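You operate a simulated robot arm through the tools that you are given. There is no shell and no other tool.

You are at the controls of a simulated robot arm. One attempt, no reset.

Task
Set the controls near the top of the fittings bench. At the end: the white nut is turned to free; the black nut is turned to free; the pink nut is turned to free; the yellow nut is turned to free; whatever was shut is shut again. Leave all else as you found it, and nothing knocked over.

The check looks at the end state, three seconds after you hand in, the way a careful person would. Anything else that was tipped, shoved, dropped, spilled or broken makes it a failure.

Robot
A 6-joint arm with a two-finger gripper, fixed in place. Base frame: the origin is at the foot of the arm, x ahead of it, y to its left, z up; the work surface is at about z = 1160. Readings come in mm, degrees, newtons and seconds.
Its first joint turns from -166.0 to 166.0 degrees. Payload 2.45 kg.
The tool frame sits at the grasp point between the pads (the TCP): z along the fingers, y along the line on which they close. The tips reach 20 mm beyond it. Largest opening 140 mm; the body of the gripper starts 168 mm behind the TCP.
Orientation is that of the tool frame in the base frame, as a unit quaternion [x, y, z, w]. With the fingers straight down and closing along the base's y, the tool's x points along the base's -x, its y along +y and its z along -z.

Tools
- The arm moves only by the tool send_rows. Its argument "deltas" is a list of rows, each a list of 7 numbers: the shift along the base's x, y, z in mm, then the turn, a rotation vector about the base's x, y, z in degrees, then the finger opening in mm, from 0 to 140. In form: [[dx, dy, dz, rx, ry, rz, hand], ...]. A call has 1 to 20 rows; each row shifts and turns the commanded pose from where the row before left it. A row lasts 0.2 s, in which the tool goes at most 50 mm and 8.6 degrees; a call with a longer step from one row to the next is refused whole, and so is a gripper value outside its range. Where a pose cannot be reached the arm comes as near as it can. A force on the tool above 40 N (or 10 N above the force at the start of the call, whichever is more), or a blocked arm, ends the call early, and 0.2 s more pass. Each finger travels about 45 mm/s and halts on what it meets, pressing with about 35 N; the grip force reading is that of the motor and also rises with nothing between the fingers. The clock runs only during rows and for 0.2 s after the last one: add rows that do not move to give the fingers time. It gives the time, the measured TCP pose, the force on the tool (base axes), the opening and the grip force at its end, in the units of the frame above (readings bear some noise), with the torque about the TCP (base axes, N m) and any sound that the robot's microphone picked up, and new pictures: "pictures" is both (left out), scene, wrist or none.
- Cameras (640 x 400 px; columns grow to the right, rows downward): "scene" is fixed at [393.3, 501.4, 1580.5]; the picture's right is [-0.76, -0.64, 0.00], its down [-0.41, 0.48, -0.78] and it looks along [0.50, -0.59, -0.63] (base axes); focal length 316 px, centre (320, 200). "wrist" rides on the gripper at [78, 11, -209] in the tool frame; the picture's right is [-0.14, 0.99, 0.00], its down [-0.92, -0.13, -0.37] and it looks along [-0.37, -0.05, 0.93] (tool axes); focal length 280 px, centre (320, 200). There is no depth. A picture from a camera that has moved, and an enlarged one, comes with that camera's place and axes in the base frame and with its lens. The place of the scene camera against the robot may be out by one fixed shift of up to 12 mm in any direction.
- inspect(camera, box): a new picture of the part [left, top, right, bottom] of that camera's present view, enlarged. It takes no simulated time.
- finish_job(): hands the job in; it is judged then, once.

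Nothing tells you positions but the pictures and the camera data. Unless the task says otherwise, let go and move clear before handing in.

The tools are called after ">>>" as name(argument=value, ...) on one line, values as JSON. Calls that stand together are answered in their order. send_rows: Moves the arm, as the interface text tells. Its arguments: {"type":"object","properties":{"deltas":{"type":"array"},"pictures":{"type":"string","enum":["both","scene","wrist","none"]}},"required":["deltas"]} The other tools are called the same way: inspect (camera, box) takes an enlarged picture of a part of a camera's view; finish_job () hands the job in.

At the start:

```text
clock: 0.0
tool_pos: [685.8, -86.6, 1282.3]
orientation: [0.0, 1.0, 0.0, 0.0]
wrist_force: [0.0, -0.7, -0.5]
ft_torque: [-0.02, -0.03, 0.0]
finger_gap: 140.2
grip_force: 0.1
```

scene: 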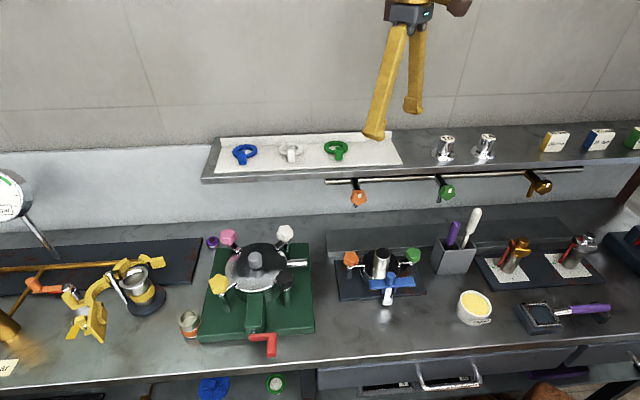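
wrist: 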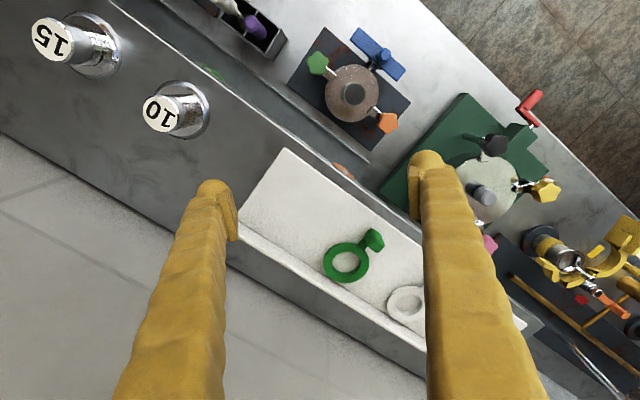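

I see a fittings bench with a green fixture carrying pink, white, yellow and black knobs around a disc, and a shelf above. I will look closer before moving.

>>> inspect(camera="scene", box=[180, 200, 340, 370])

>>> inspect(camera="scene", box=[310, 200, 470, 320])

>>> inspect(camera="scene", box=[200, 120, 420, 220])

>>> inspect(camera="wrist", box=[380, 60, 600, 260])

>>> inspect(camera="scene", box=[0, 160, 210, 400])

>>> inspect(camera="scene", box=[420, 110, 640, 400])

```text
2.35 times, centred on (260, 285) of scene
camera zoom: at [393.3, 501.4, 1580.5], right [-0.76, -0.64, 0.0], down [-0.41, 0.48, -0.78], along [0.5, -0.59, -0.63], focal length 744 px, centre (461, 0)
```

zoom: 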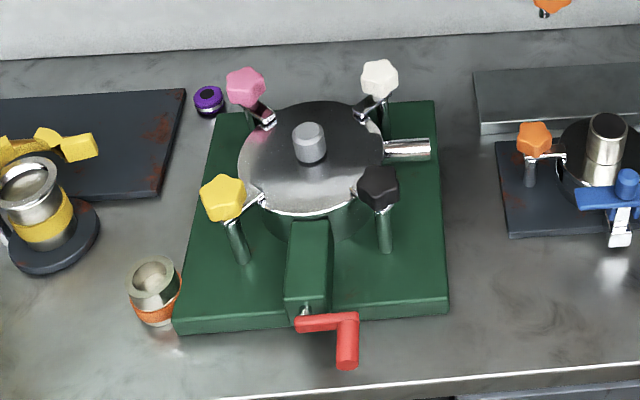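

```text
3.33 times, centred on (390, 260) of scene
camera zoom: at [393.3, 501.4, 1580.5], right [-0.76, -0.64, 0.0], down [-0.41, 0.48, -0.78], along [0.5, -0.59, -0.63], focal length 1054 px, centre (87, 0)
```

zoom: 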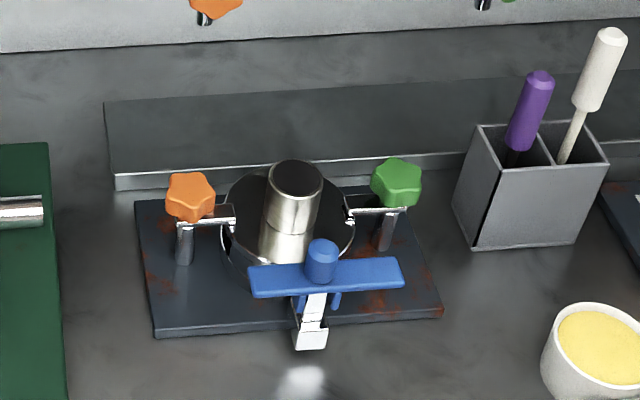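

```text
2.91 times, centred on (310, 170) of scene
camera zoom: at [393.3, 501.4, 1580.5], right [-0.76, -0.64, 0.0], down [-0.41, 0.48, -0.78], along [0.5, -0.59, -0.63], focal length 920 px, centre (349, 287)
```

zoom: 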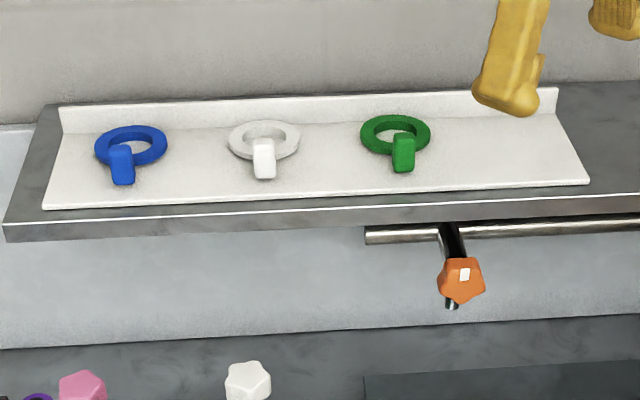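

```text
2.00 times, centred on (490, 160) of wrist
camera zoom: at [608.0, -76.6, 1492.7], right [0.14, 0.99, 0.0], down [0.92, -0.13, 0.37], along [0.37, -0.05, -0.93], focal length 561 px, centre (-20, 280)
```

zoom: 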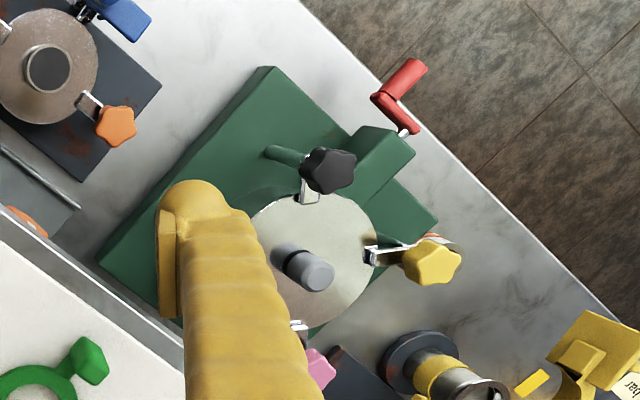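

```text
1.67 times, centred on (105, 280) of scene
camera zoom: at [393.3, 501.4, 1580.5], right [-0.76, -0.64, 0.0], down [-0.41, 0.48, -0.78], along [0.5, -0.59, -0.63], focal length 527 px, centre (678, 67)
```

zoom: 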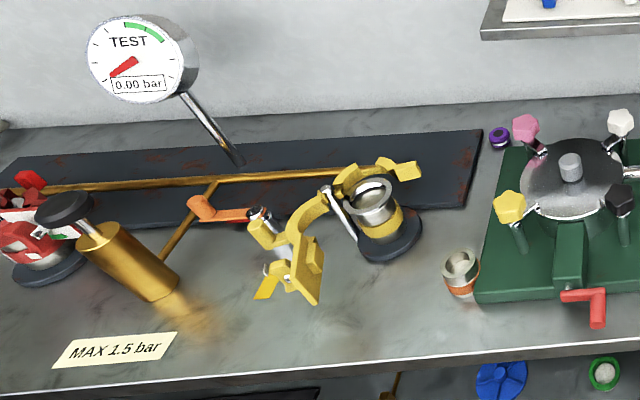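

```text
1.38 times, centred on (530, 255) of scene
camera zoom: at [393.3, 501.4, 1580.5], right [-0.76, -0.64, 0.0], down [-0.41, 0.48, -0.78], along [0.5, -0.59, -0.63], focal length 436 px, centre (30, 124)
```

zoom: 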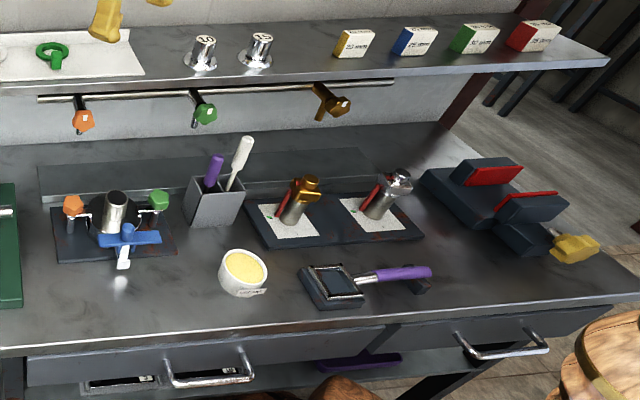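

The four nuts sit on the green fixture, on the bench below and in front of the shelf. I'll move above the fixture, keeping high, to get a better view with the wrist camera.

>>> send_rows(deltas=[[0, 0, 20, 0, 0, 0, 100], [0, 45, 5, 0, 0, 0, 80], [0, 45, 5, 0, 0, 0, 80], [0, 45, 0, 0, 0, 0, 80], [0, 45, 0, 0, 0, 0, 80], [0, 45, 0, 0, 0, 0, 80], [0, 45, 0, 0, 0, 0, 80], [0, 15, 0, 0, 0, 0, 80], [0, 0, 0, 0, 0, 0, 80]])

```text
clock: 2.0
tool_pos: [684.1, 196.7, 1313.5]
orientation: [-0.001, 1.0, 0.0, 0.0]
wrist_force: [-0.4, 0.3, 0.3]
ft_torque: [0.02, -0.01, 0.01]
finger_gap: 79.9
grip_force: 0.1
camera wrist: at [606.9, 207.6, 1523.5], right [0.14, 0.99, 0.0], down [0.92, -0.13, 0.37], along [0.37, -0.05, -0.93], focal length 280 px, centre (320, 200)
```

scene: 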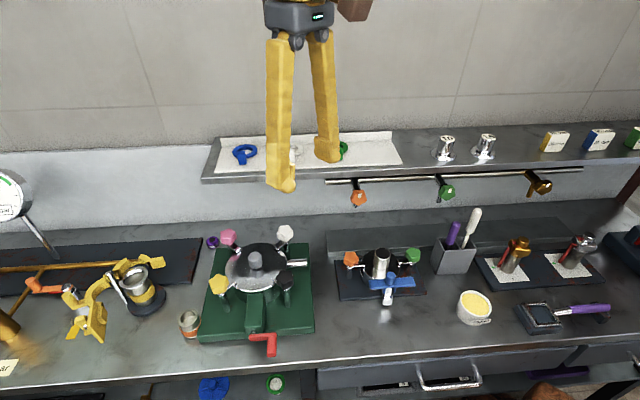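
wrist: 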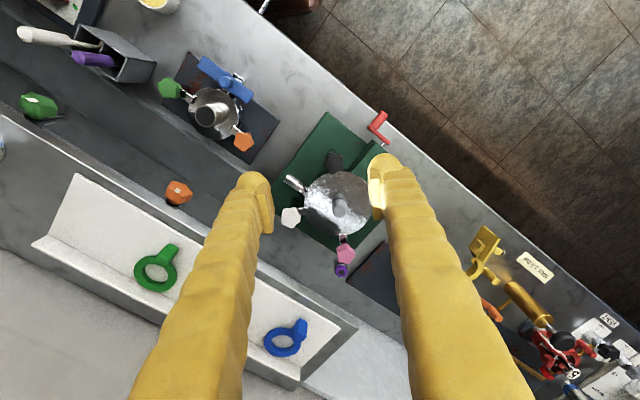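

The nuts are now in the wrist view. I'll zoom in on them.

>>> inspect(camera="wrist", box=[265, 100, 425, 200])

>>> inspect(camera="wrist", box=[265, 190, 425, 290])

>>> inspect(camera="scene", box=[200, 215, 320, 290])

>>> inspect(camera="scene", box=[180, 280, 340, 400])

```text
4.00 times, centred on (345, 150) of wrist
camera zoom: at [606.9, 207.6, 1523.5], right [0.14, 0.99, 0.0], down [0.92, -0.13, 0.37], along [0.37, -0.05, -0.93], focal length 1122 px, centre (220, 400)
```

zoom: 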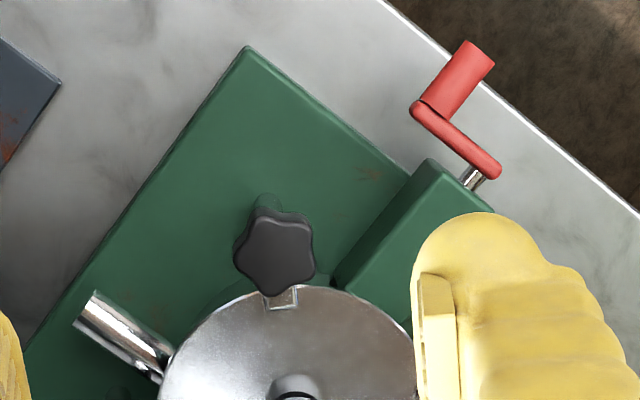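

```text
4.00 times, centred on (345, 240) of wrist
camera zoom: at [606.9, 207.6, 1523.5], right [0.14, 0.99, 0.0], down [0.92, -0.13, 0.37], along [0.37, -0.05, -0.93], focal length 1122 px, centre (220, 40)
```

zoom: 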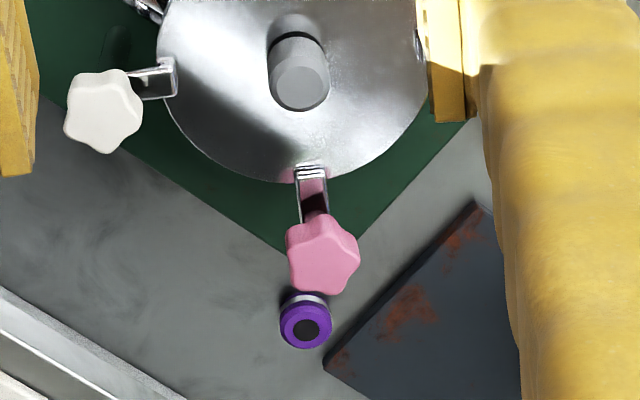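

```text
5.33 times, centred on (260, 252) of scene
camera zoom: at [393.3, 501.4, 1580.5], right [-0.76, -0.64, 0.0], down [-0.41, 0.48, -0.78], along [0.5, -0.59, -0.63], focal length 1687 px, centre (640, -80)
```

zoom: 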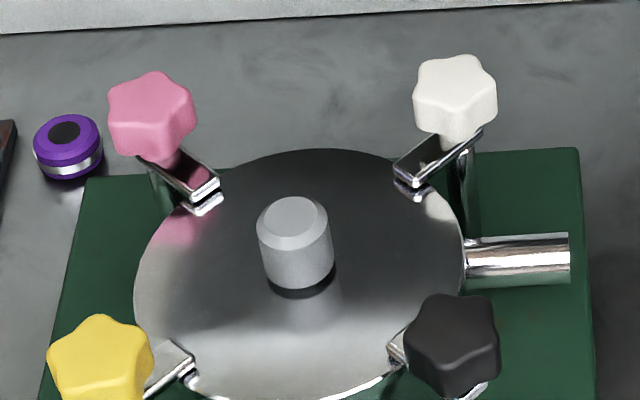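

```text
3.33 times, centred on (260, 340) of scene
camera zoom: at [393.3, 501.4, 1580.5], right [-0.76, -0.64, 0.0], down [-0.41, 0.48, -0.78], along [0.5, -0.59, -0.63], focal length 1054 px, centre (520, -267)
```

zoom: 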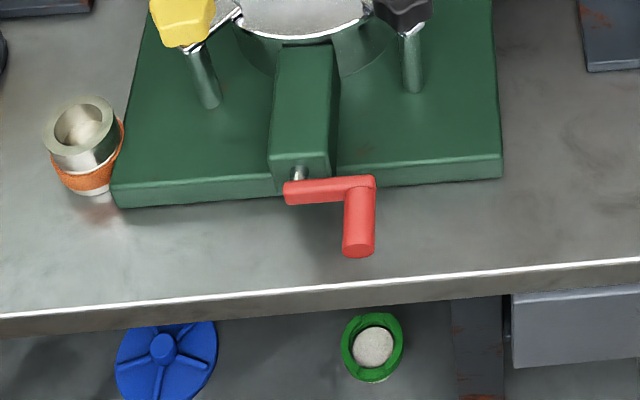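

I've worked out the four nuts as a square around (842, 216): black at about (742, 216), white at (842, 115), pink at (942, 216) and yellow at (840, 316), all near z 1000. The shelf lip is close behind white and pink. I'll go above black first and look.

>>> send_rows(deltas=[[11.6, 3.9, -42, 0, 0, 0, 80], [11.6, 3.9, -42, 0, 0, 0, 80], [11.6, 3.9, -42, 0, 0, 0, 80], [11.6, 3.9, -42, 0, 0, 0, 80], [11.6, 3.9, -35, 0, 0, 0, 80], [0, 0, 0, 0, 0, 0, 80]])

```text
clock: 3.4
tool_pos: [744.8, 216.5, 1109.9]
orientation: [0.0, 1.0, 0.0, -0.001]
wrist_force: [0.5, 0.7, 0.1]
ft_torque: [0.0, -0.02, 0.01]
finger_gap: 79.7
grip_force: 0.1
camera wrist: at [667.1, 227.3, 1319.9], right [0.14, 0.99, 0.0], down [0.92, -0.13, 0.37], along [0.37, -0.05, -0.93], focal length 280 px, centre (320, 200)
```

scene: 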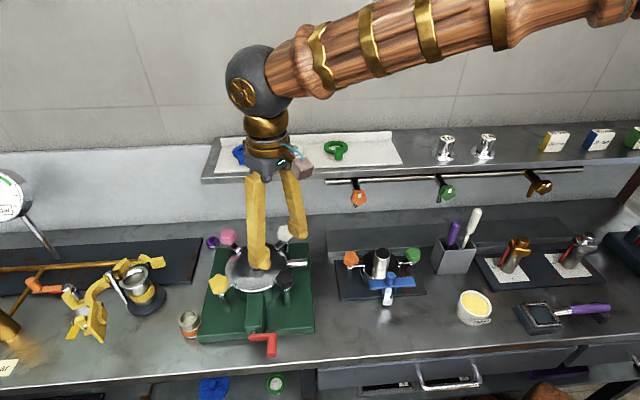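
wrist: 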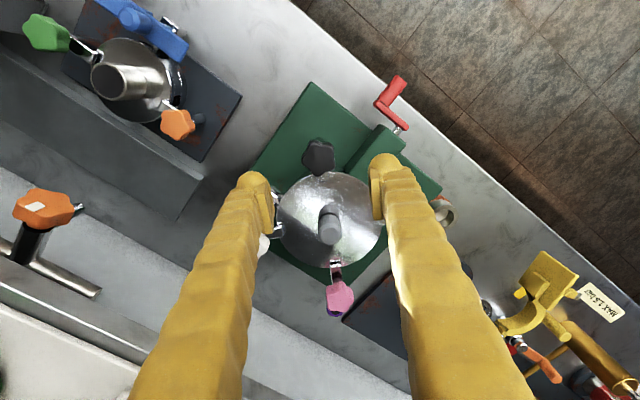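

>>> inspect(camera="wrist", box=[265, 110, 385, 200])

>>> inspect(camera="scene", box=[190, 210, 320, 300])

>>> inspect(camera="wrist", box=[265, 220, 425, 320])

```text
4.44 times, centred on (325, 155) of wrist
camera zoom: at [667.1, 227.3, 1319.9], right [0.14, 0.99, 0.0], down [0.92, -0.13, 0.37], along [0.37, -0.05, -0.93], focal length 1246 px, centre (298, 400)
```

zoom: 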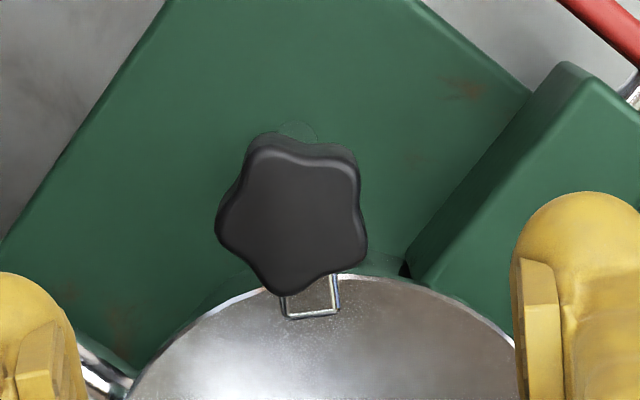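

```text
4.44 times, centred on (255, 255) of scene
camera zoom: at [393.3, 501.4, 1580.5], right [-0.76, -0.64, 0.0], down [-0.41, 0.48, -0.78], along [0.5, -0.59, -0.63], focal length 1406 px, centre (609, -44)
```

zoom: 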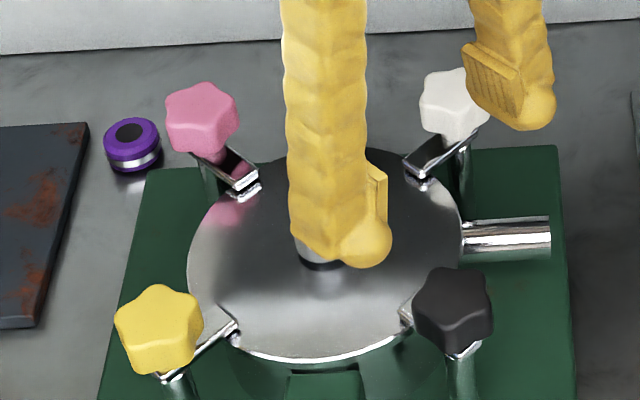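

```text
4.00 times, centred on (345, 270) of wrist
camera zoom: at [667.1, 227.3, 1319.9], right [0.14, 0.99, 0.0], down [0.92, -0.13, 0.37], along [0.37, -0.05, -0.93], focal length 1122 px, centre (220, -80)
```

zoom: 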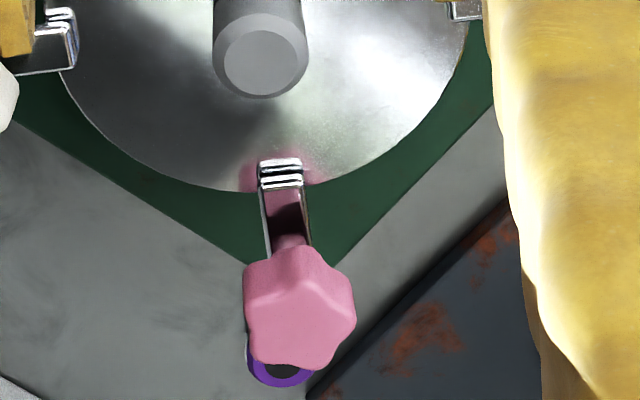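

Black's nut looks about 40 mm across, with its top near z 1000–1008. I'll descend partway and check alignment.

>>> send_rows(deltas=[[-1.5, 0, -35, 0, 0, 0, 70], [-1.3, 0, -30, 0, 0, 0, 70], [0, 0, 0, 0, 0, 0, 70]])

>>> inspect(camera="scene", box=[220, 220, 330, 310])

>>> inspect(camera="wrist", box=[240, 120, 400, 220])

```text
clock: 4.2
tool_pos: [742.7, 216.7, 1043.5]
orientation: [-0.001, 1.0, 0.0, 0.0]
wrist_force: [-0.6, 1.1, -0.5]
ft_torque: [0.01, -0.01, -0.02]
finger_gap: 69.6
grip_force: 0.1
camera wrist: at [664.1, 227.8, 1254.0], right [0.14, 0.99, 0.0], down [0.92, -0.13, 0.37], along [0.37, -0.05, -0.93], focal length 280 px, centre (320, 200)
```

scene: 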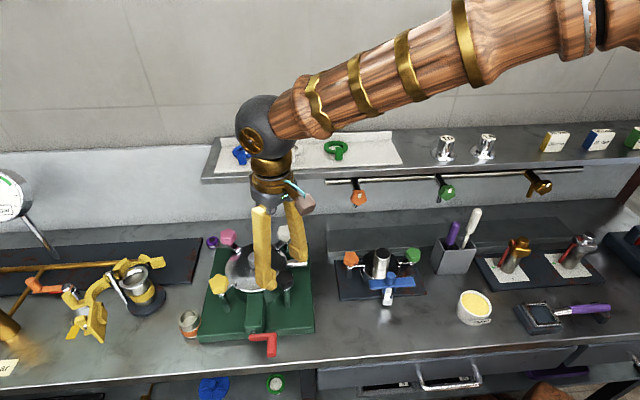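
wrist: 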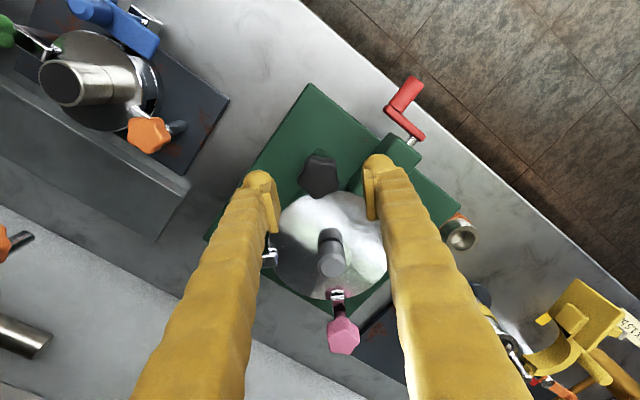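

```text
4.44 times, centred on (275, 265) of scene
camera zoom: at [393.3, 501.4, 1580.5], right [-0.76, -0.64, 0.0], down [-0.41, 0.48, -0.78], along [0.5, -0.59, -0.63], focal length 1406 px, centre (520, -89)
```

zoom: 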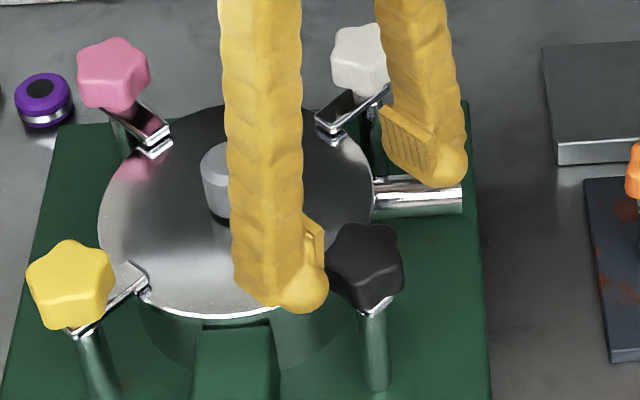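

```text
4.00 times, centred on (320, 170) of wrist
camera zoom: at [664.1, 227.8, 1254.0], right [0.14, 0.99, 0.0], down [0.92, -0.13, 0.37], along [0.37, -0.05, -0.93], focal length 1122 px, centre (320, 320)
```

zoom: 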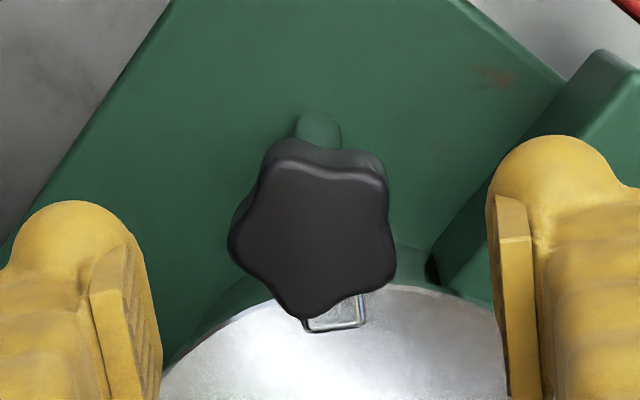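

Alignment over black is good. I'll descend around the nut and close.

>>> send_rows(deltas=[[-1, -0.5, -20, 0, 0, 0, 62], [0, 0, -18, 0, 0, 0, 62], [0, 0, 0, 0, 0, 0, 62]])

>>> inspect(camera="scene", box=[220, 220, 330, 310])

>>> inspect(camera="wrist", box=[240, 120, 400, 220])

```text
clock: 5.0
tool_pos: [738.9, 216.3, 1007.1]
orientation: [0.0, 1.0, 0.0, 0.0]
wrist_force: [-0.4, 0.0, -0.4]
ft_torque: [-0.01, 0.02, 0.01]
finger_gap: 61.8
grip_force: 0.0
camera wrist: at [661.5, 227.5, 1216.5], right [0.14, 0.99, 0.0], down [0.92, -0.13, 0.37], along [0.37, -0.05, -0.93], focal length 280 px, centre (320, 200)
```

scene: 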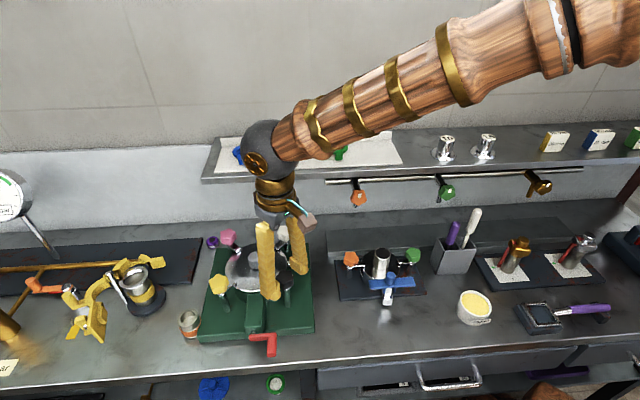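
wrist: 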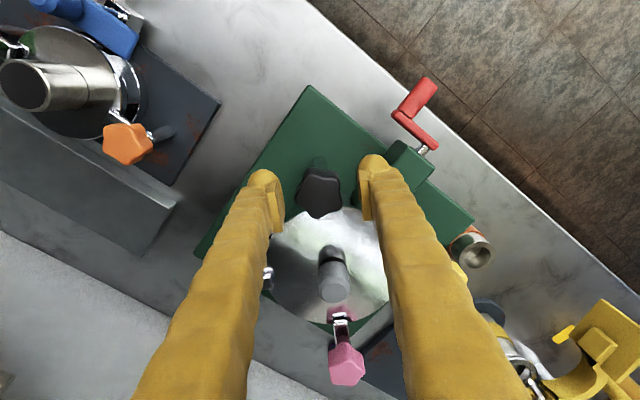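

```text
4.44 times, centred on (275, 265) of scene
camera zoom: at [393.3, 501.4, 1580.5], right [-0.76, -0.64, 0.0], down [-0.41, 0.48, -0.78], along [0.5, -0.59, -0.63], focal length 1406 px, centre (520, -89)
```

zoom: 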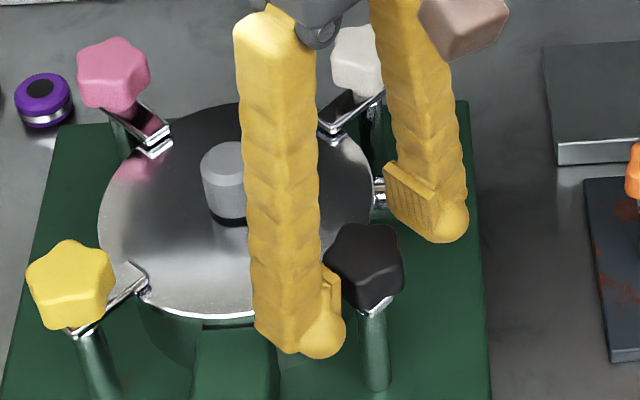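

```text
4.00 times, centred on (320, 170) of wrist
camera zoom: at [661.5, 227.5, 1216.5], right [0.14, 0.99, 0.0], down [0.92, -0.13, 0.37], along [0.37, -0.05, -0.93], focal length 1122 px, centre (320, 320)
```

zoom: 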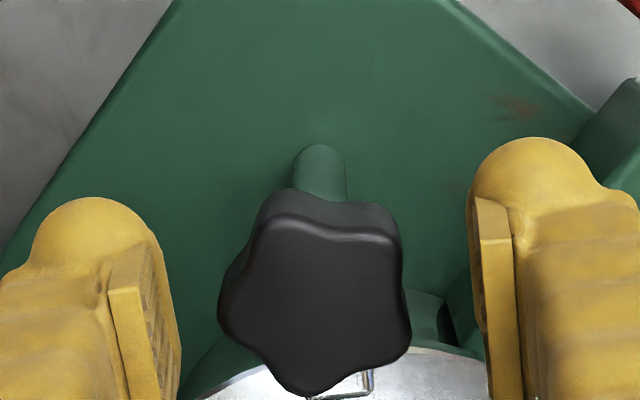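

The fingertips are level with the nut's underside. I'll raise slightly to stay off the fork bracket, then grip.

>>> send_rows(deltas=[[1, -1, 5, 0, 0, 0, 62], [0, 0, 0, 0, 0, 0, 45], [0, 0, 0, 0, 0, 0, 30], [0, 0, 0, 0, 0, 0, 30], [0, 0, 0, 0, 0, 0, 30]])

>>> inspect(camera="scene", box=[220, 220, 330, 310])

>>> inspect(camera="wrist", box=[240, 120, 400, 220])

```text
clock: 6.2
tool_pos: [740.1, 215.1, 1012.6]
orientation: [-0.001, 1.0, 0.001, 0.0]
wrist_force: [0.7, 21.0, -3.2]
ft_torque: [0.19, 0.0, 0.04]
finger_gap: 35.9
grip_force: 43.8
camera wrist: at [662.2, 226.7, 1221.8], right [0.14, 0.99, 0.0], down [0.92, -0.13, 0.37], along [0.37, -0.05, -0.93], focal length 280 px, centre (320, 200)
```

scene: 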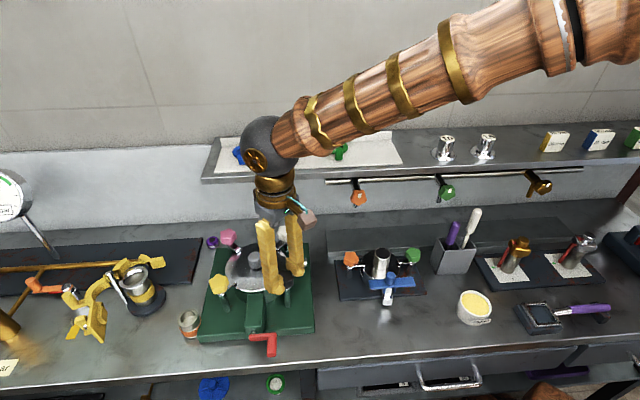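
wrist: 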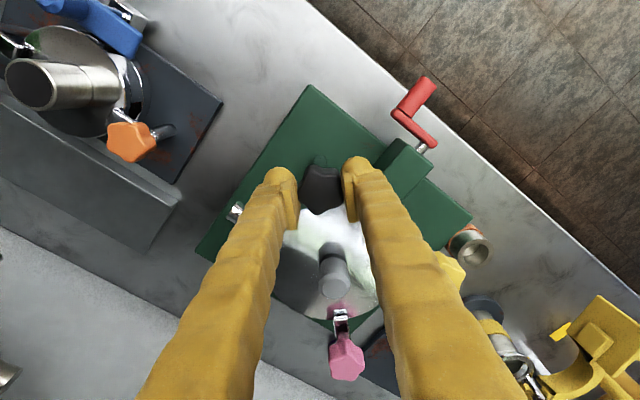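

```text
4.44 times, centred on (275, 265) of scene
camera zoom: at [393.3, 501.4, 1580.5], right [-0.76, -0.64, 0.0], down [-0.41, 0.48, -0.78], along [0.5, -0.59, -0.63], focal length 1406 px, centre (520, -89)
```

zoom: 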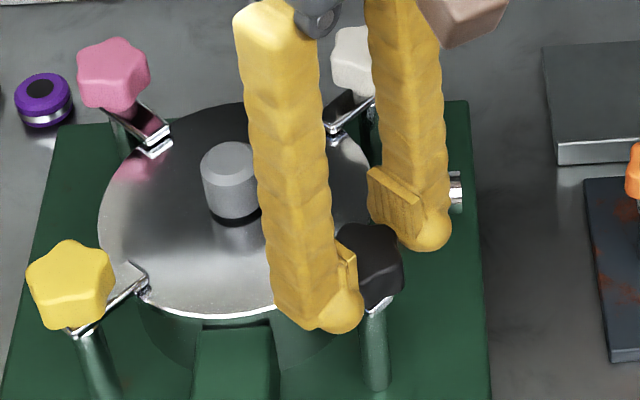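

```text
4.00 times, centred on (320, 170) of wrist
camera zoom: at [662.2, 226.7, 1221.8], right [0.14, 0.99, 0.0], down [0.92, -0.13, 0.37], along [0.37, -0.05, -0.93], focal length 1122 px, centre (320, 320)
```

zoom: 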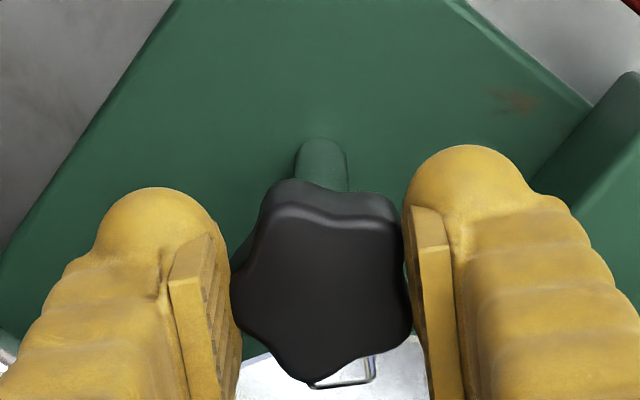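

>>> send_rows(deltas=[[0, 1, 0, 0, 0, 0, 30], [0, 0, 0, 0, 0, 0, 30]], pictures="none")

```text
clock: 6.8
tool_pos: [741.1, 217.5, 1012.9]
orientation: [0.0, 1.0, -0.001, 0.0]
wrist_force: [-10.0, 7.2, 3.0]
ft_torque: [0.06, 0.19, 0.03]
finger_gap: 35.6
grip_force: 45.4
```

Grip is centred now. I'll twist counter-clockwise 30° and watch torque and sound.

>>> send_rows(deltas=[[0, 0, 0, 0, 0, 5, 30], [0, 0, 0, 0, 0, 5, 30], [0, 0, 0, 0, 0, 5, 30], [0, 0, 0, 0, 0, 5, 30], [0, 0, 0, 0, 0, 5, 30], [0, 0, 0, 0, 0, 5, 30]], pictures="wrist")

>>> inspect(camera="wrist", box=[240, 120, 400, 220])

>>> inspect(camera="scene", box=[220, 220, 330, 310])

```text
clock: 8.0
tool_pos: [740.7, 216.0, 1011.6]
orientation: [-0.206, 0.978, 0.0, 0.0]
wrist_force: [-7.8, -4.3, 8.4]
ft_torque: [-0.17, 0.31, -0.01]
finger_gap: 36.0
grip_force: 44.8
stopped in row 5: the force on the tool passed its limit at 40 N (the readings are from after the stop); the commanded pose is now the measured one
camera wrist: at [664.9, 194.2, 1221.8], right [-0.27, 0.96, 0.0], down [0.89, 0.26, 0.37], along [0.35, 0.1, -0.93], focal length 280 px, centre (320, 200)
```

wrist: 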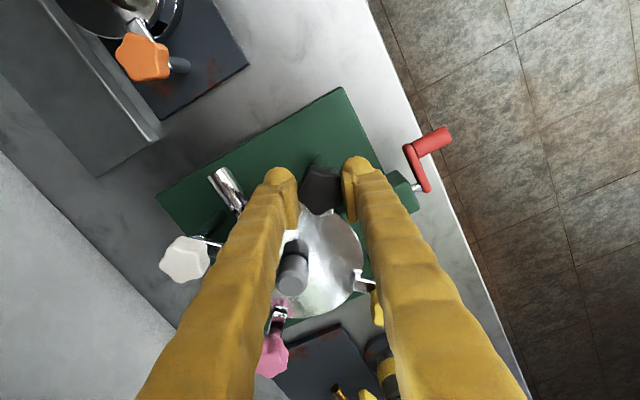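

```text
4.00 times, centred on (320, 170) of wrist
camera zoom: at [664.9, 194.2, 1221.8], right [-0.27, 0.96, 0.0], down [0.89, 0.26, 0.37], along [0.35, 0.1, -0.93], focal length 1122 px, centre (320, 320)
```

zoom: 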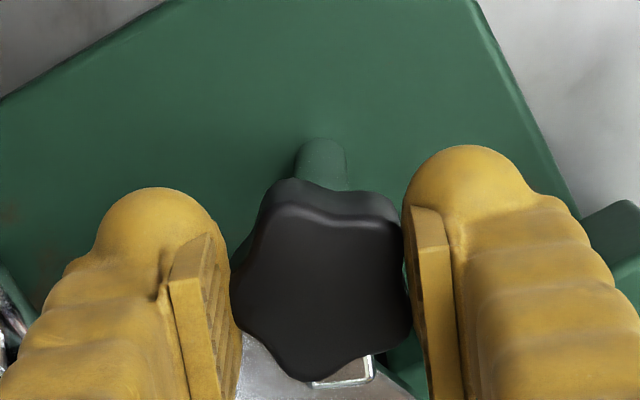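

```text
4.44 times, centred on (275, 265) of scene
camera zoom: at [393.3, 501.4, 1580.5], right [-0.76, -0.64, 0.0], down [-0.41, 0.48, -0.78], along [0.5, -0.59, -0.63], focal length 1406 px, centre (520, -89)
```

zoom: 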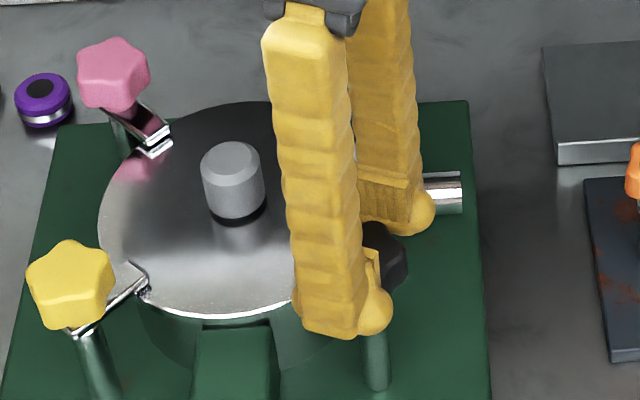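

>>> send_rows(deltas=[[0, 0, 0, 0, 0, 2.5, 30], [0, 0, 0, 0, 0, 2.5, 30], [0, 0, 0, 0, 0, 0, 30]], pictures="none")

```text
clock: 8.8
tool_pos: [739.7, 215.9, 1010.5]
orientation: [-0.25, 0.968, 0.0, 0.0]
wrist_force: [-13.8, -5.4, 8.2]
ft_torque: [-0.07, 0.14, -0.02]
finger_gap: 36.0
grip_force: 45.0
```

>>> send_rows(deltas=[[-0.8, -0.4, 0.5, 0, 0, 0, 30], [0, 0, 0, 0, 0, 0, 30]], pictures="none")

>>> send_rows(deltas=[[0, 0, 0, 0, 0, 2.5, 30], [0, 0, 0, 0, 0, 2.5, 30], [0, 0, 0, 0, 0, 2.5, 30], [0, 0, 0, 0, 0, 2.5, 30], [0, 0, 0, 0, 0, 0, 30]], pictures="none")

```text
clock: 9.4
tool_pos: [741.3, 215.6, 1011.2]
orientation: [-0.249, 0.968, 0.0, 0.0]
wrist_force: [4.9, -2.0, -8.2]
ft_torque: [0.09, -0.13, 0.0]
finger_gap: 35.5
grip_force: 44.3
```

```text
clock: 10.6
tool_pos: [739.6, 214.5, 1010.7]
orientation: [-0.333, 0.943, 0.0, 0.0]
wrist_force: [19.6, -6.8, -16.0]
ft_torque: [-0.02, -0.2, -0.03]
finger_gap: 35.9
grip_force: 45.3
```

>>> send_rows(deltas=[[0.9, -0.4, -0.5, 0, 0, 0, 30], [0, 0, 0, 0, 0, 0, 30]], pictures="none")

>>> send_rows(deltas=[[0, 0, 0, 0, 0, 2.5, 30], [0, 0, 0, 0, 0, 2.5, 30], [0, 0, 0, 0, 0, 2.5, 30], [0, 0, 0, 0, 0, 2.5, 30], [0, 0, 0, 0, 0, 0, 30]], pictures="wrist")

>>> inspect(camera="wrist", box=[240, 120, 400, 220])

>>> inspect(camera="scene", box=[220, 220, 330, 310])

```text
clock: 11.2
tool_pos: [739.6, 215.2, 1011.6]
orientation: [-0.333, 0.943, 0.001, 0.0]
wrist_force: [5.0, -0.6, 1.6]
ft_torque: [-0.07, 0.04, -0.02]
finger_gap: 35.5
grip_force: 45.2
```

```text
clock: 12.4
tool_pos: [741.0, 214.8, 1012.2]
orientation: [-0.414, 0.91, -0.001, 0.001]
wrist_force: [6.0, -8.6, 6.5]
ft_torque: [-0.08, -0.06, 0.03]
finger_gap: 35.6
grip_force: 44.7
camera wrist: at [681.2, 163.6, 1221.8], right [-0.66, 0.76, 0.0], down [0.7, 0.61, 0.37], along [0.28, 0.24, -0.93], focal length 280 px, centre (320, 200)
```

wrist: 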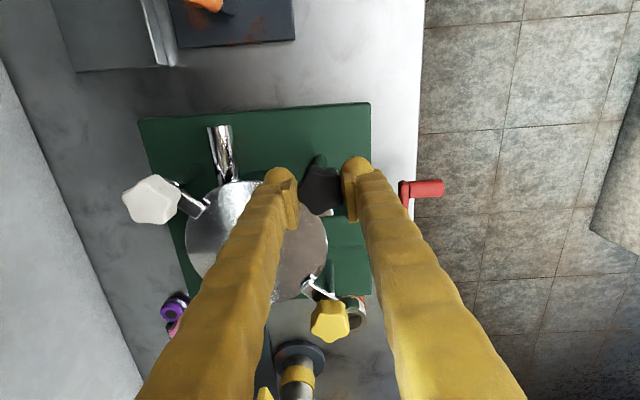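

```text
4.00 times, centred on (320, 170) of wrist
camera zoom: at [681.2, 163.6, 1221.8], right [-0.66, 0.76, 0.0], down [0.7, 0.61, 0.37], along [0.28, 0.24, -0.93], focal length 1122 px, centre (320, 320)
```

zoom: 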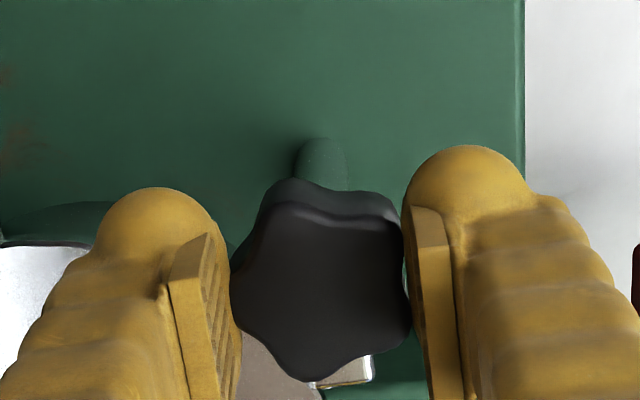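

```text
4.44 times, centred on (275, 265) of scene
camera zoom: at [393.3, 501.4, 1580.5], right [-0.76, -0.64, 0.0], down [-0.41, 0.48, -0.78], along [0.5, -0.59, -0.63], focal length 1406 px, centre (520, -89)
```

zoom: 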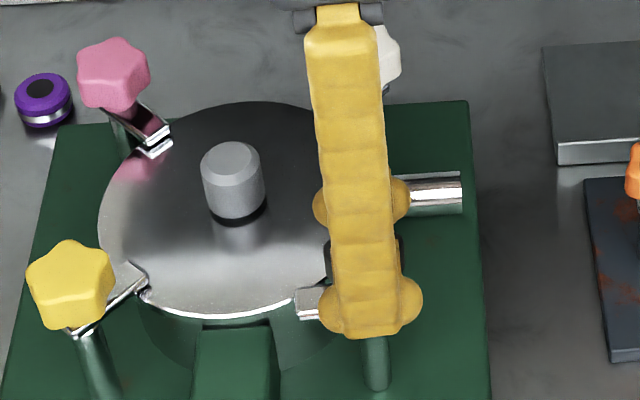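

The chrome clamp arm under the nut swings along with it, so "free" should mean the arm is swung clear of the lid. I'll keep turning and watch for a stop or click.

>>> send_rows(deltas=[[0.3, -0.5, 0.2, 0, 0, 0, 30], [0, 0, 0, 0, 0, 3, 30], [0, 0, 0, 0, 0, 3, 30], [0, 0, 0, 0, 0, 3, 30], [0, 0, 0, 0, 0, 3, 30], [0, 0, 0, 0, 0, 0, 30]], pictures="none")

```text
clock: 13.8
tool_pos: [740.7, 214.7, 1011.4]
orientation: [-0.508, 0.862, 0.001, 0.0]
wrist_force: [1.7, 22.3, 6.8]
ft_torque: [0.34, -0.05, 0.02]
finger_gap: 35.6
grip_force: 45.6
```

>>> send_rows(deltas=[[0, 0.9, 0.1, 0, 0, 0, 30], [0, 0, 0, 0, 0, 3, 30], [0, 0, 0, 0, 0, 3, 30], [0, 0, 0, 0, 0, 3, 30], [0, 0, 0, 0, 0, 3, 30], [0, 0, 0, 0, 0, 0, 30]], pictures="none")

```text
clock: 15.2
tool_pos: [741.5, 215.4, 1011.9]
orientation: [-0.594, 0.804, -0.001, -0.001]
wrist_force: [1.1, -16.0, -1.1]
ft_torque: [-0.21, -0.01, -0.01]
finger_gap: 35.5
grip_force: 44.8
```

>>> send_rows(deltas=[[0, -0.7, 0, 0, 0, 0, 30], [0, 0, 0, 0, 0, 3, 30], [0, 0, 0, 0, 0, 3, 30], [0, 0, 0, 0, 0, 3, 30], [0, 0, 0, 0, 0, 3, 30], [0, 0, 0, 0, 0, 0, 30]], pictures="wrist")

>>> inspect(camera="wrist", box=[240, 120, 400, 220])

>>> inspect(camera="scene", box=[220, 220, 330, 310])

```text
clock: 16.6
tool_pos: [741.8, 215.5, 1010.9]
orientation: [-0.675, 0.738, 0.0, 0.0]
wrist_force: [-4.1, -2.0, -8.5]
ft_torque: [0.1, 0.03, -0.01]
finger_gap: 35.9
grip_force: 44.9
camera wrist: at [723.9, 138.1, 1221.7], right [-0.97, 0.23, 0.0], down [0.21, 0.91, 0.37], along [0.08, 0.36, -0.93], focal length 280 px, centre (320, 200)
```

wrist: 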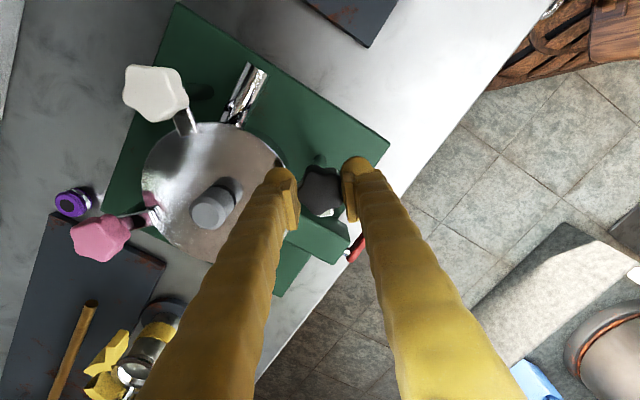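

```text
4.00 times, centred on (320, 170) of wrist
camera zoom: at [723.9, 138.1, 1221.7], right [-0.97, 0.23, 0.0], down [0.21, 0.91, 0.37], along [0.08, 0.36, -0.93], focal length 1122 px, centre (320, 320)
```

zoom: 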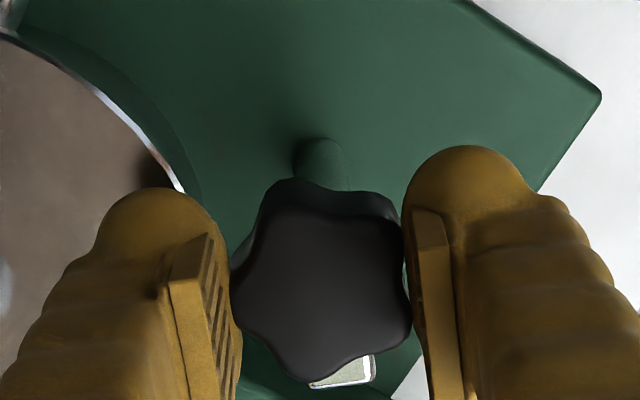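

```text
4.44 times, centred on (275, 265) of scene
camera zoom: at [393.3, 501.4, 1580.5], right [-0.76, -0.64, 0.0], down [-0.41, 0.48, -0.78], along [0.5, -0.59, -0.63], focal length 1406 px, centre (520, -89)
```

zoom: 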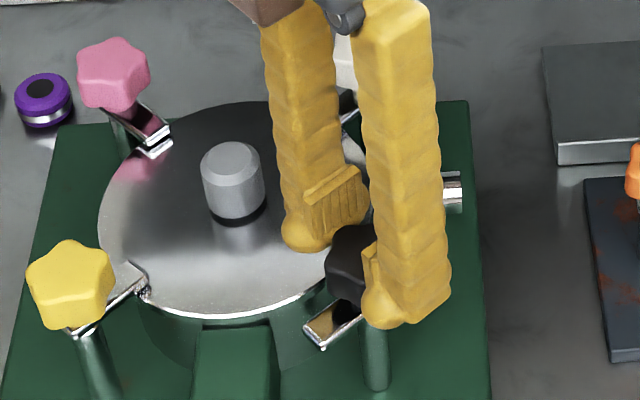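

>>> send_rows(deltas=[[-0.2, 0, -0.3, 0, 0, 0, 30], [0, 0, 0, 0, 0, 3, 30], [0, 0, 0, 0, 0, 3, 30], [0, 0, 0, 0, 0, 0, 30]], pictures="none")

>>> send_rows(deltas=[[0, 0, 0, 0, 0, 3, 30], [0, 0, 0, 0, 0, 3, 30], [0, 0, 0, 0, 0, 0, 30]], pictures="none")

```text
clock: 17.6
tool_pos: [741.8, 213.4, 1012.7]
orientation: [0.713, -0.702, 0.0, -0.001]
wrist_force: [19.6, -3.2, -4.4]
ft_torque: [-0.05, -0.2, -0.06]
finger_gap: 35.9
grip_force: 45.0
```

```text
clock: 18.4
tool_pos: [741.7, 215.4, 1011.8]
orientation: [0.749, -0.663, 0.0, -0.001]
wrist_force: [27.5, -2.2, -5.6]
ft_torque: [-0.03, -0.27, -0.06]
finger_gap: 36.0
grip_force: 44.9
```

>>> send_rows(deltas=[[1.4, 0, -0.2, 0, 0, 0, 30], [0, 0, 0, 0, 0, 3, 30], [0, 0, 0, 0, 0, 3, 30], [0, 0, 0, 0, 0, 3, 30], [0, 0, 0, 0, 0, 0, 30]], pictures="wrist")

>>> inspect(camera="wrist", box=[240, 120, 400, 220])

>>> inspect(camera="scene", box=[220, 220, 330, 310])

```text
clock: 19.6
tool_pos: [741.7, 213.7, 1010.7]
orientation: [0.798, -0.603, 0.001, 0.0]
wrist_force: [-5.2, 4.8, 28.6]
ft_torque: [0.21, 0.12, 0.01]
finger_gap: 35.8
grip_force: 44.6
camera wrist: at [752.8, 136.8, 1221.7], right [-0.99, -0.14, 0.0], down [-0.13, 0.92, 0.37], along [-0.05, 0.37, -0.93], focal length 280 px, centre (320, 200)
```

wrist: 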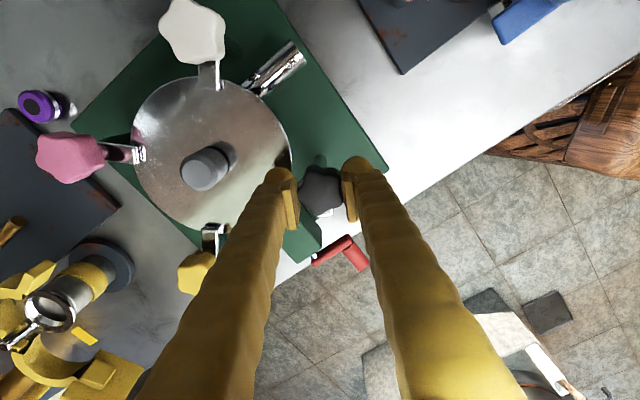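

```text
4.00 times, centred on (320, 170) of wrist
camera zoom: at [752.8, 136.8, 1221.7], right [-0.99, -0.14, 0.0], down [-0.13, 0.92, 0.37], along [-0.05, 0.37, -0.93], focal length 1122 px, centre (320, 320)
```

zoom: 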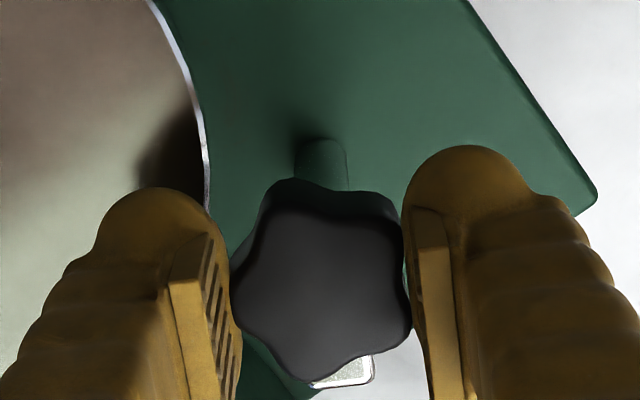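

```text
4.44 times, centred on (275, 265) of scene
camera zoom: at [393.3, 501.4, 1580.5], right [-0.76, -0.64, 0.0], down [-0.41, 0.48, -0.78], along [0.5, -0.59, -0.63], focal length 1406 px, centre (520, -89)
```

zoom: 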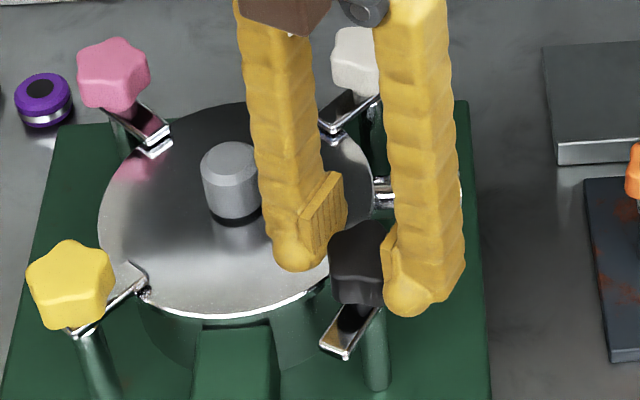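

>>> send_rows(deltas=[[-0.2, 0.2, 0.7, 0, 0, 0, 30], [0, 0, 0, 0, 0, 3, 30], [0, 0, 0, 0, 0, 3, 30], [0, 0, 0, 0, 0, 0, 30]], pictures="none")

>>> send_rows(deltas=[[0, 0, 0, 0, 0, 3, 30], [0, 0, 0, 0, 0, 3, 30], [0, 0, 0, 0, 0, 0, 30]], pictures="none")

```text
clock: 20.6
tool_pos: [742.5, 213.8, 1012.1]
orientation: [0.829, -0.56, 0.0, -0.001]
wrist_force: [-1.3, 5.9, 8.1]
ft_torque: [0.02, -0.02, 0.02]
finger_gap: 35.7
grip_force: 44.9
```

```text
clock: 21.4
tool_pos: [742.1, 215.0, 1011.3]
orientation: [0.857, -0.516, 0.0, 0.0]
wrist_force: [7.8, 4.4, -4.7]
ft_torque: [0.05, -0.11, -0.03]
finger_gap: 35.6
grip_force: 44.9
```

>>> send_rows(deltas=[[0.2, 0.2, -0.2, 0, 0, 3, 30], [0, 0, 0, 0, 0, 3, 30], [0, 0, 0, 0, 0, 3, 30], [0, 0, 0, 0, 0, 0, 30]], pictures="none")

>>> send_rows(deltas=[[0, 0, 0, 0, 0, 3, 30], [0, 0, 0, 0, 0, 3, 30], [0, 0, 0, 0, 0, 0, 30]], pictures="wrist")

>>> inspect(camera="wrist", box=[240, 120, 400, 220])

>>> inspect(camera="scene", box=[220, 220, 330, 310])

```text
clock: 22.4
tool_pos: [742.3, 215.1, 1012.1]
orientation: [0.894, -0.448, 0.0, 0.0]
wrist_force: [-2.7, -4.3, 6.7]
ft_torque: [-0.08, 0.06, 0.0]
finger_gap: 36.1
grip_force: 45.2
```

```text
clock: 23.2
tool_pos: [743.3, 215.5, 1011.1]
orientation: [0.916, -0.4, 0.0, 0.0]
wrist_force: [-3.7, -4.9, -0.9]
ft_torque: [-0.05, 0.05, 0.03]
finger_gap: 35.8
grip_force: 45.3
camera wrist: at [787.8, 150.6, 1221.6], right [-0.82, -0.57, 0.0], down [-0.53, 0.76, 0.37], along [-0.21, 0.3, -0.93], focal length 280 px, centre (320, 200)
```

wrist: 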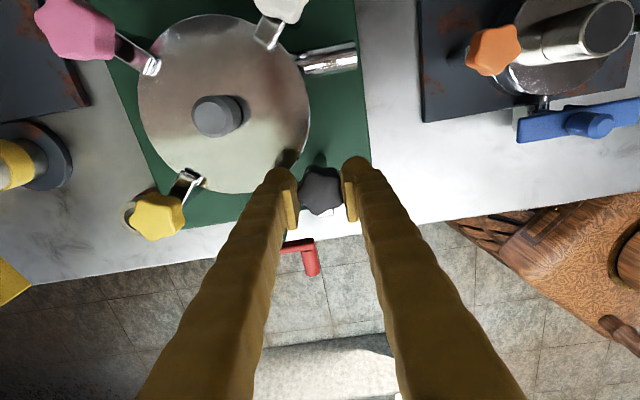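

```text
4.00 times, centred on (320, 170) of wrist
camera zoom: at [787.8, 150.6, 1221.6], right [-0.82, -0.57, 0.0], down [-0.53, 0.76, 0.37], along [-0.21, 0.3, -0.93], focal length 1122 px, centre (320, 320)
```

zoom: 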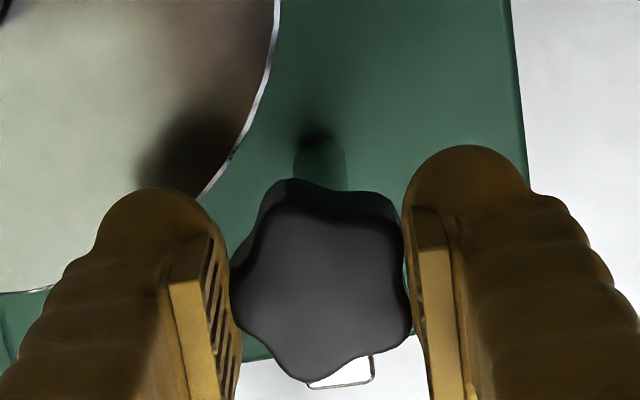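

```text
4.44 times, centred on (275, 265) of scene
camera zoom: at [393.3, 501.4, 1580.5], right [-0.76, -0.64, 0.0], down [-0.41, 0.48, -0.78], along [0.5, -0.59, -0.63], focal length 1406 px, centre (520, -89)
```

zoom: 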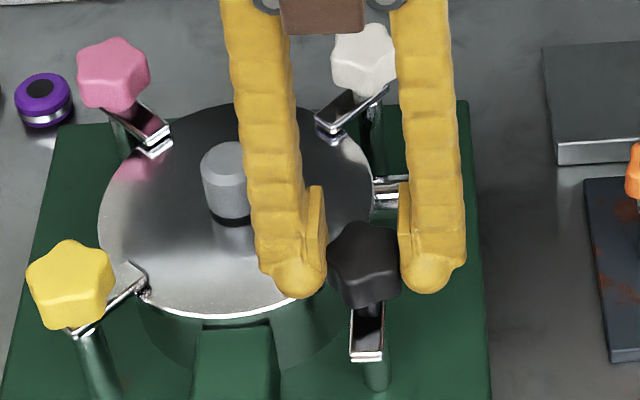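

>>> send_rows(deltas=[[-0.2, -0.2, 0, 0, 0, 3, 30], [0, 0, 0, 0, 0, 3, 30], [0, 0, 0, 0, 0, 3, 30], [0, 0, 0, 0, 0, 0, 30]], pictures="none")

>>> send_rows(deltas=[[0, 0, 0, 0, 0, 3, 30], [0, 0, 0, 0, 0, 3, 30], [0, 0, 0, 0, 0, 0, 30]], pictures="none")

```text
clock: 24.2
tool_pos: [743.8, 216.2, 1011.7]
orientation: [0.945, -0.327, 0.0, 0.0]
wrist_force: [1.6, 8.6, -3.2]
ft_torque: [0.04, -0.03, -0.02]
finger_gap: 35.8
grip_force: 45.1
```

```text
clock: 25.0
tool_pos: [742.7, 215.6, 1011.4]
orientation: [0.961, -0.277, 0.001, 0.0]
wrist_force: [6.9, 16.0, -5.6]
ft_torque: [0.17, -0.02, -0.02]
finger_gap: 35.9
grip_force: 45.0
```

>>> send_rows(deltas=[[0.3, 0.8, -0.1, 0, 0, 3, 30], [0, 0, 0, 0, 0, 3, 30], [0, 0, 0, 0, 0, 3, 30], [0, 0, 0, 0, 0, 0, 30]], pictures="none")

>>> send_rows(deltas=[[0, 0, 0, 0, 0, 3, 30], [0, 0, 0, 0, 0, 3, 30], [0, 0, 0, 0, 0, 0, 30]], pictures="none")

```text
clock: 26.0
tool_pos: [742.8, 215.7, 1011.7]
orientation: [0.98, -0.2, 0.0, -0.001]
wrist_force: [7.7, 12.2, -4.6]
ft_torque: [0.09, -0.1, -0.01]
finger_gap: 35.9
grip_force: 45.2
```

```text
clock: 26.8
tool_pos: [743.0, 215.4, 1012.6]
orientation: [0.989, -0.148, 0.0, 0.0]
wrist_force: [9.8, 9.9, -1.7]
ft_torque: [0.08, -0.09, -0.02]
finger_gap: 35.8
grip_force: 44.9
```

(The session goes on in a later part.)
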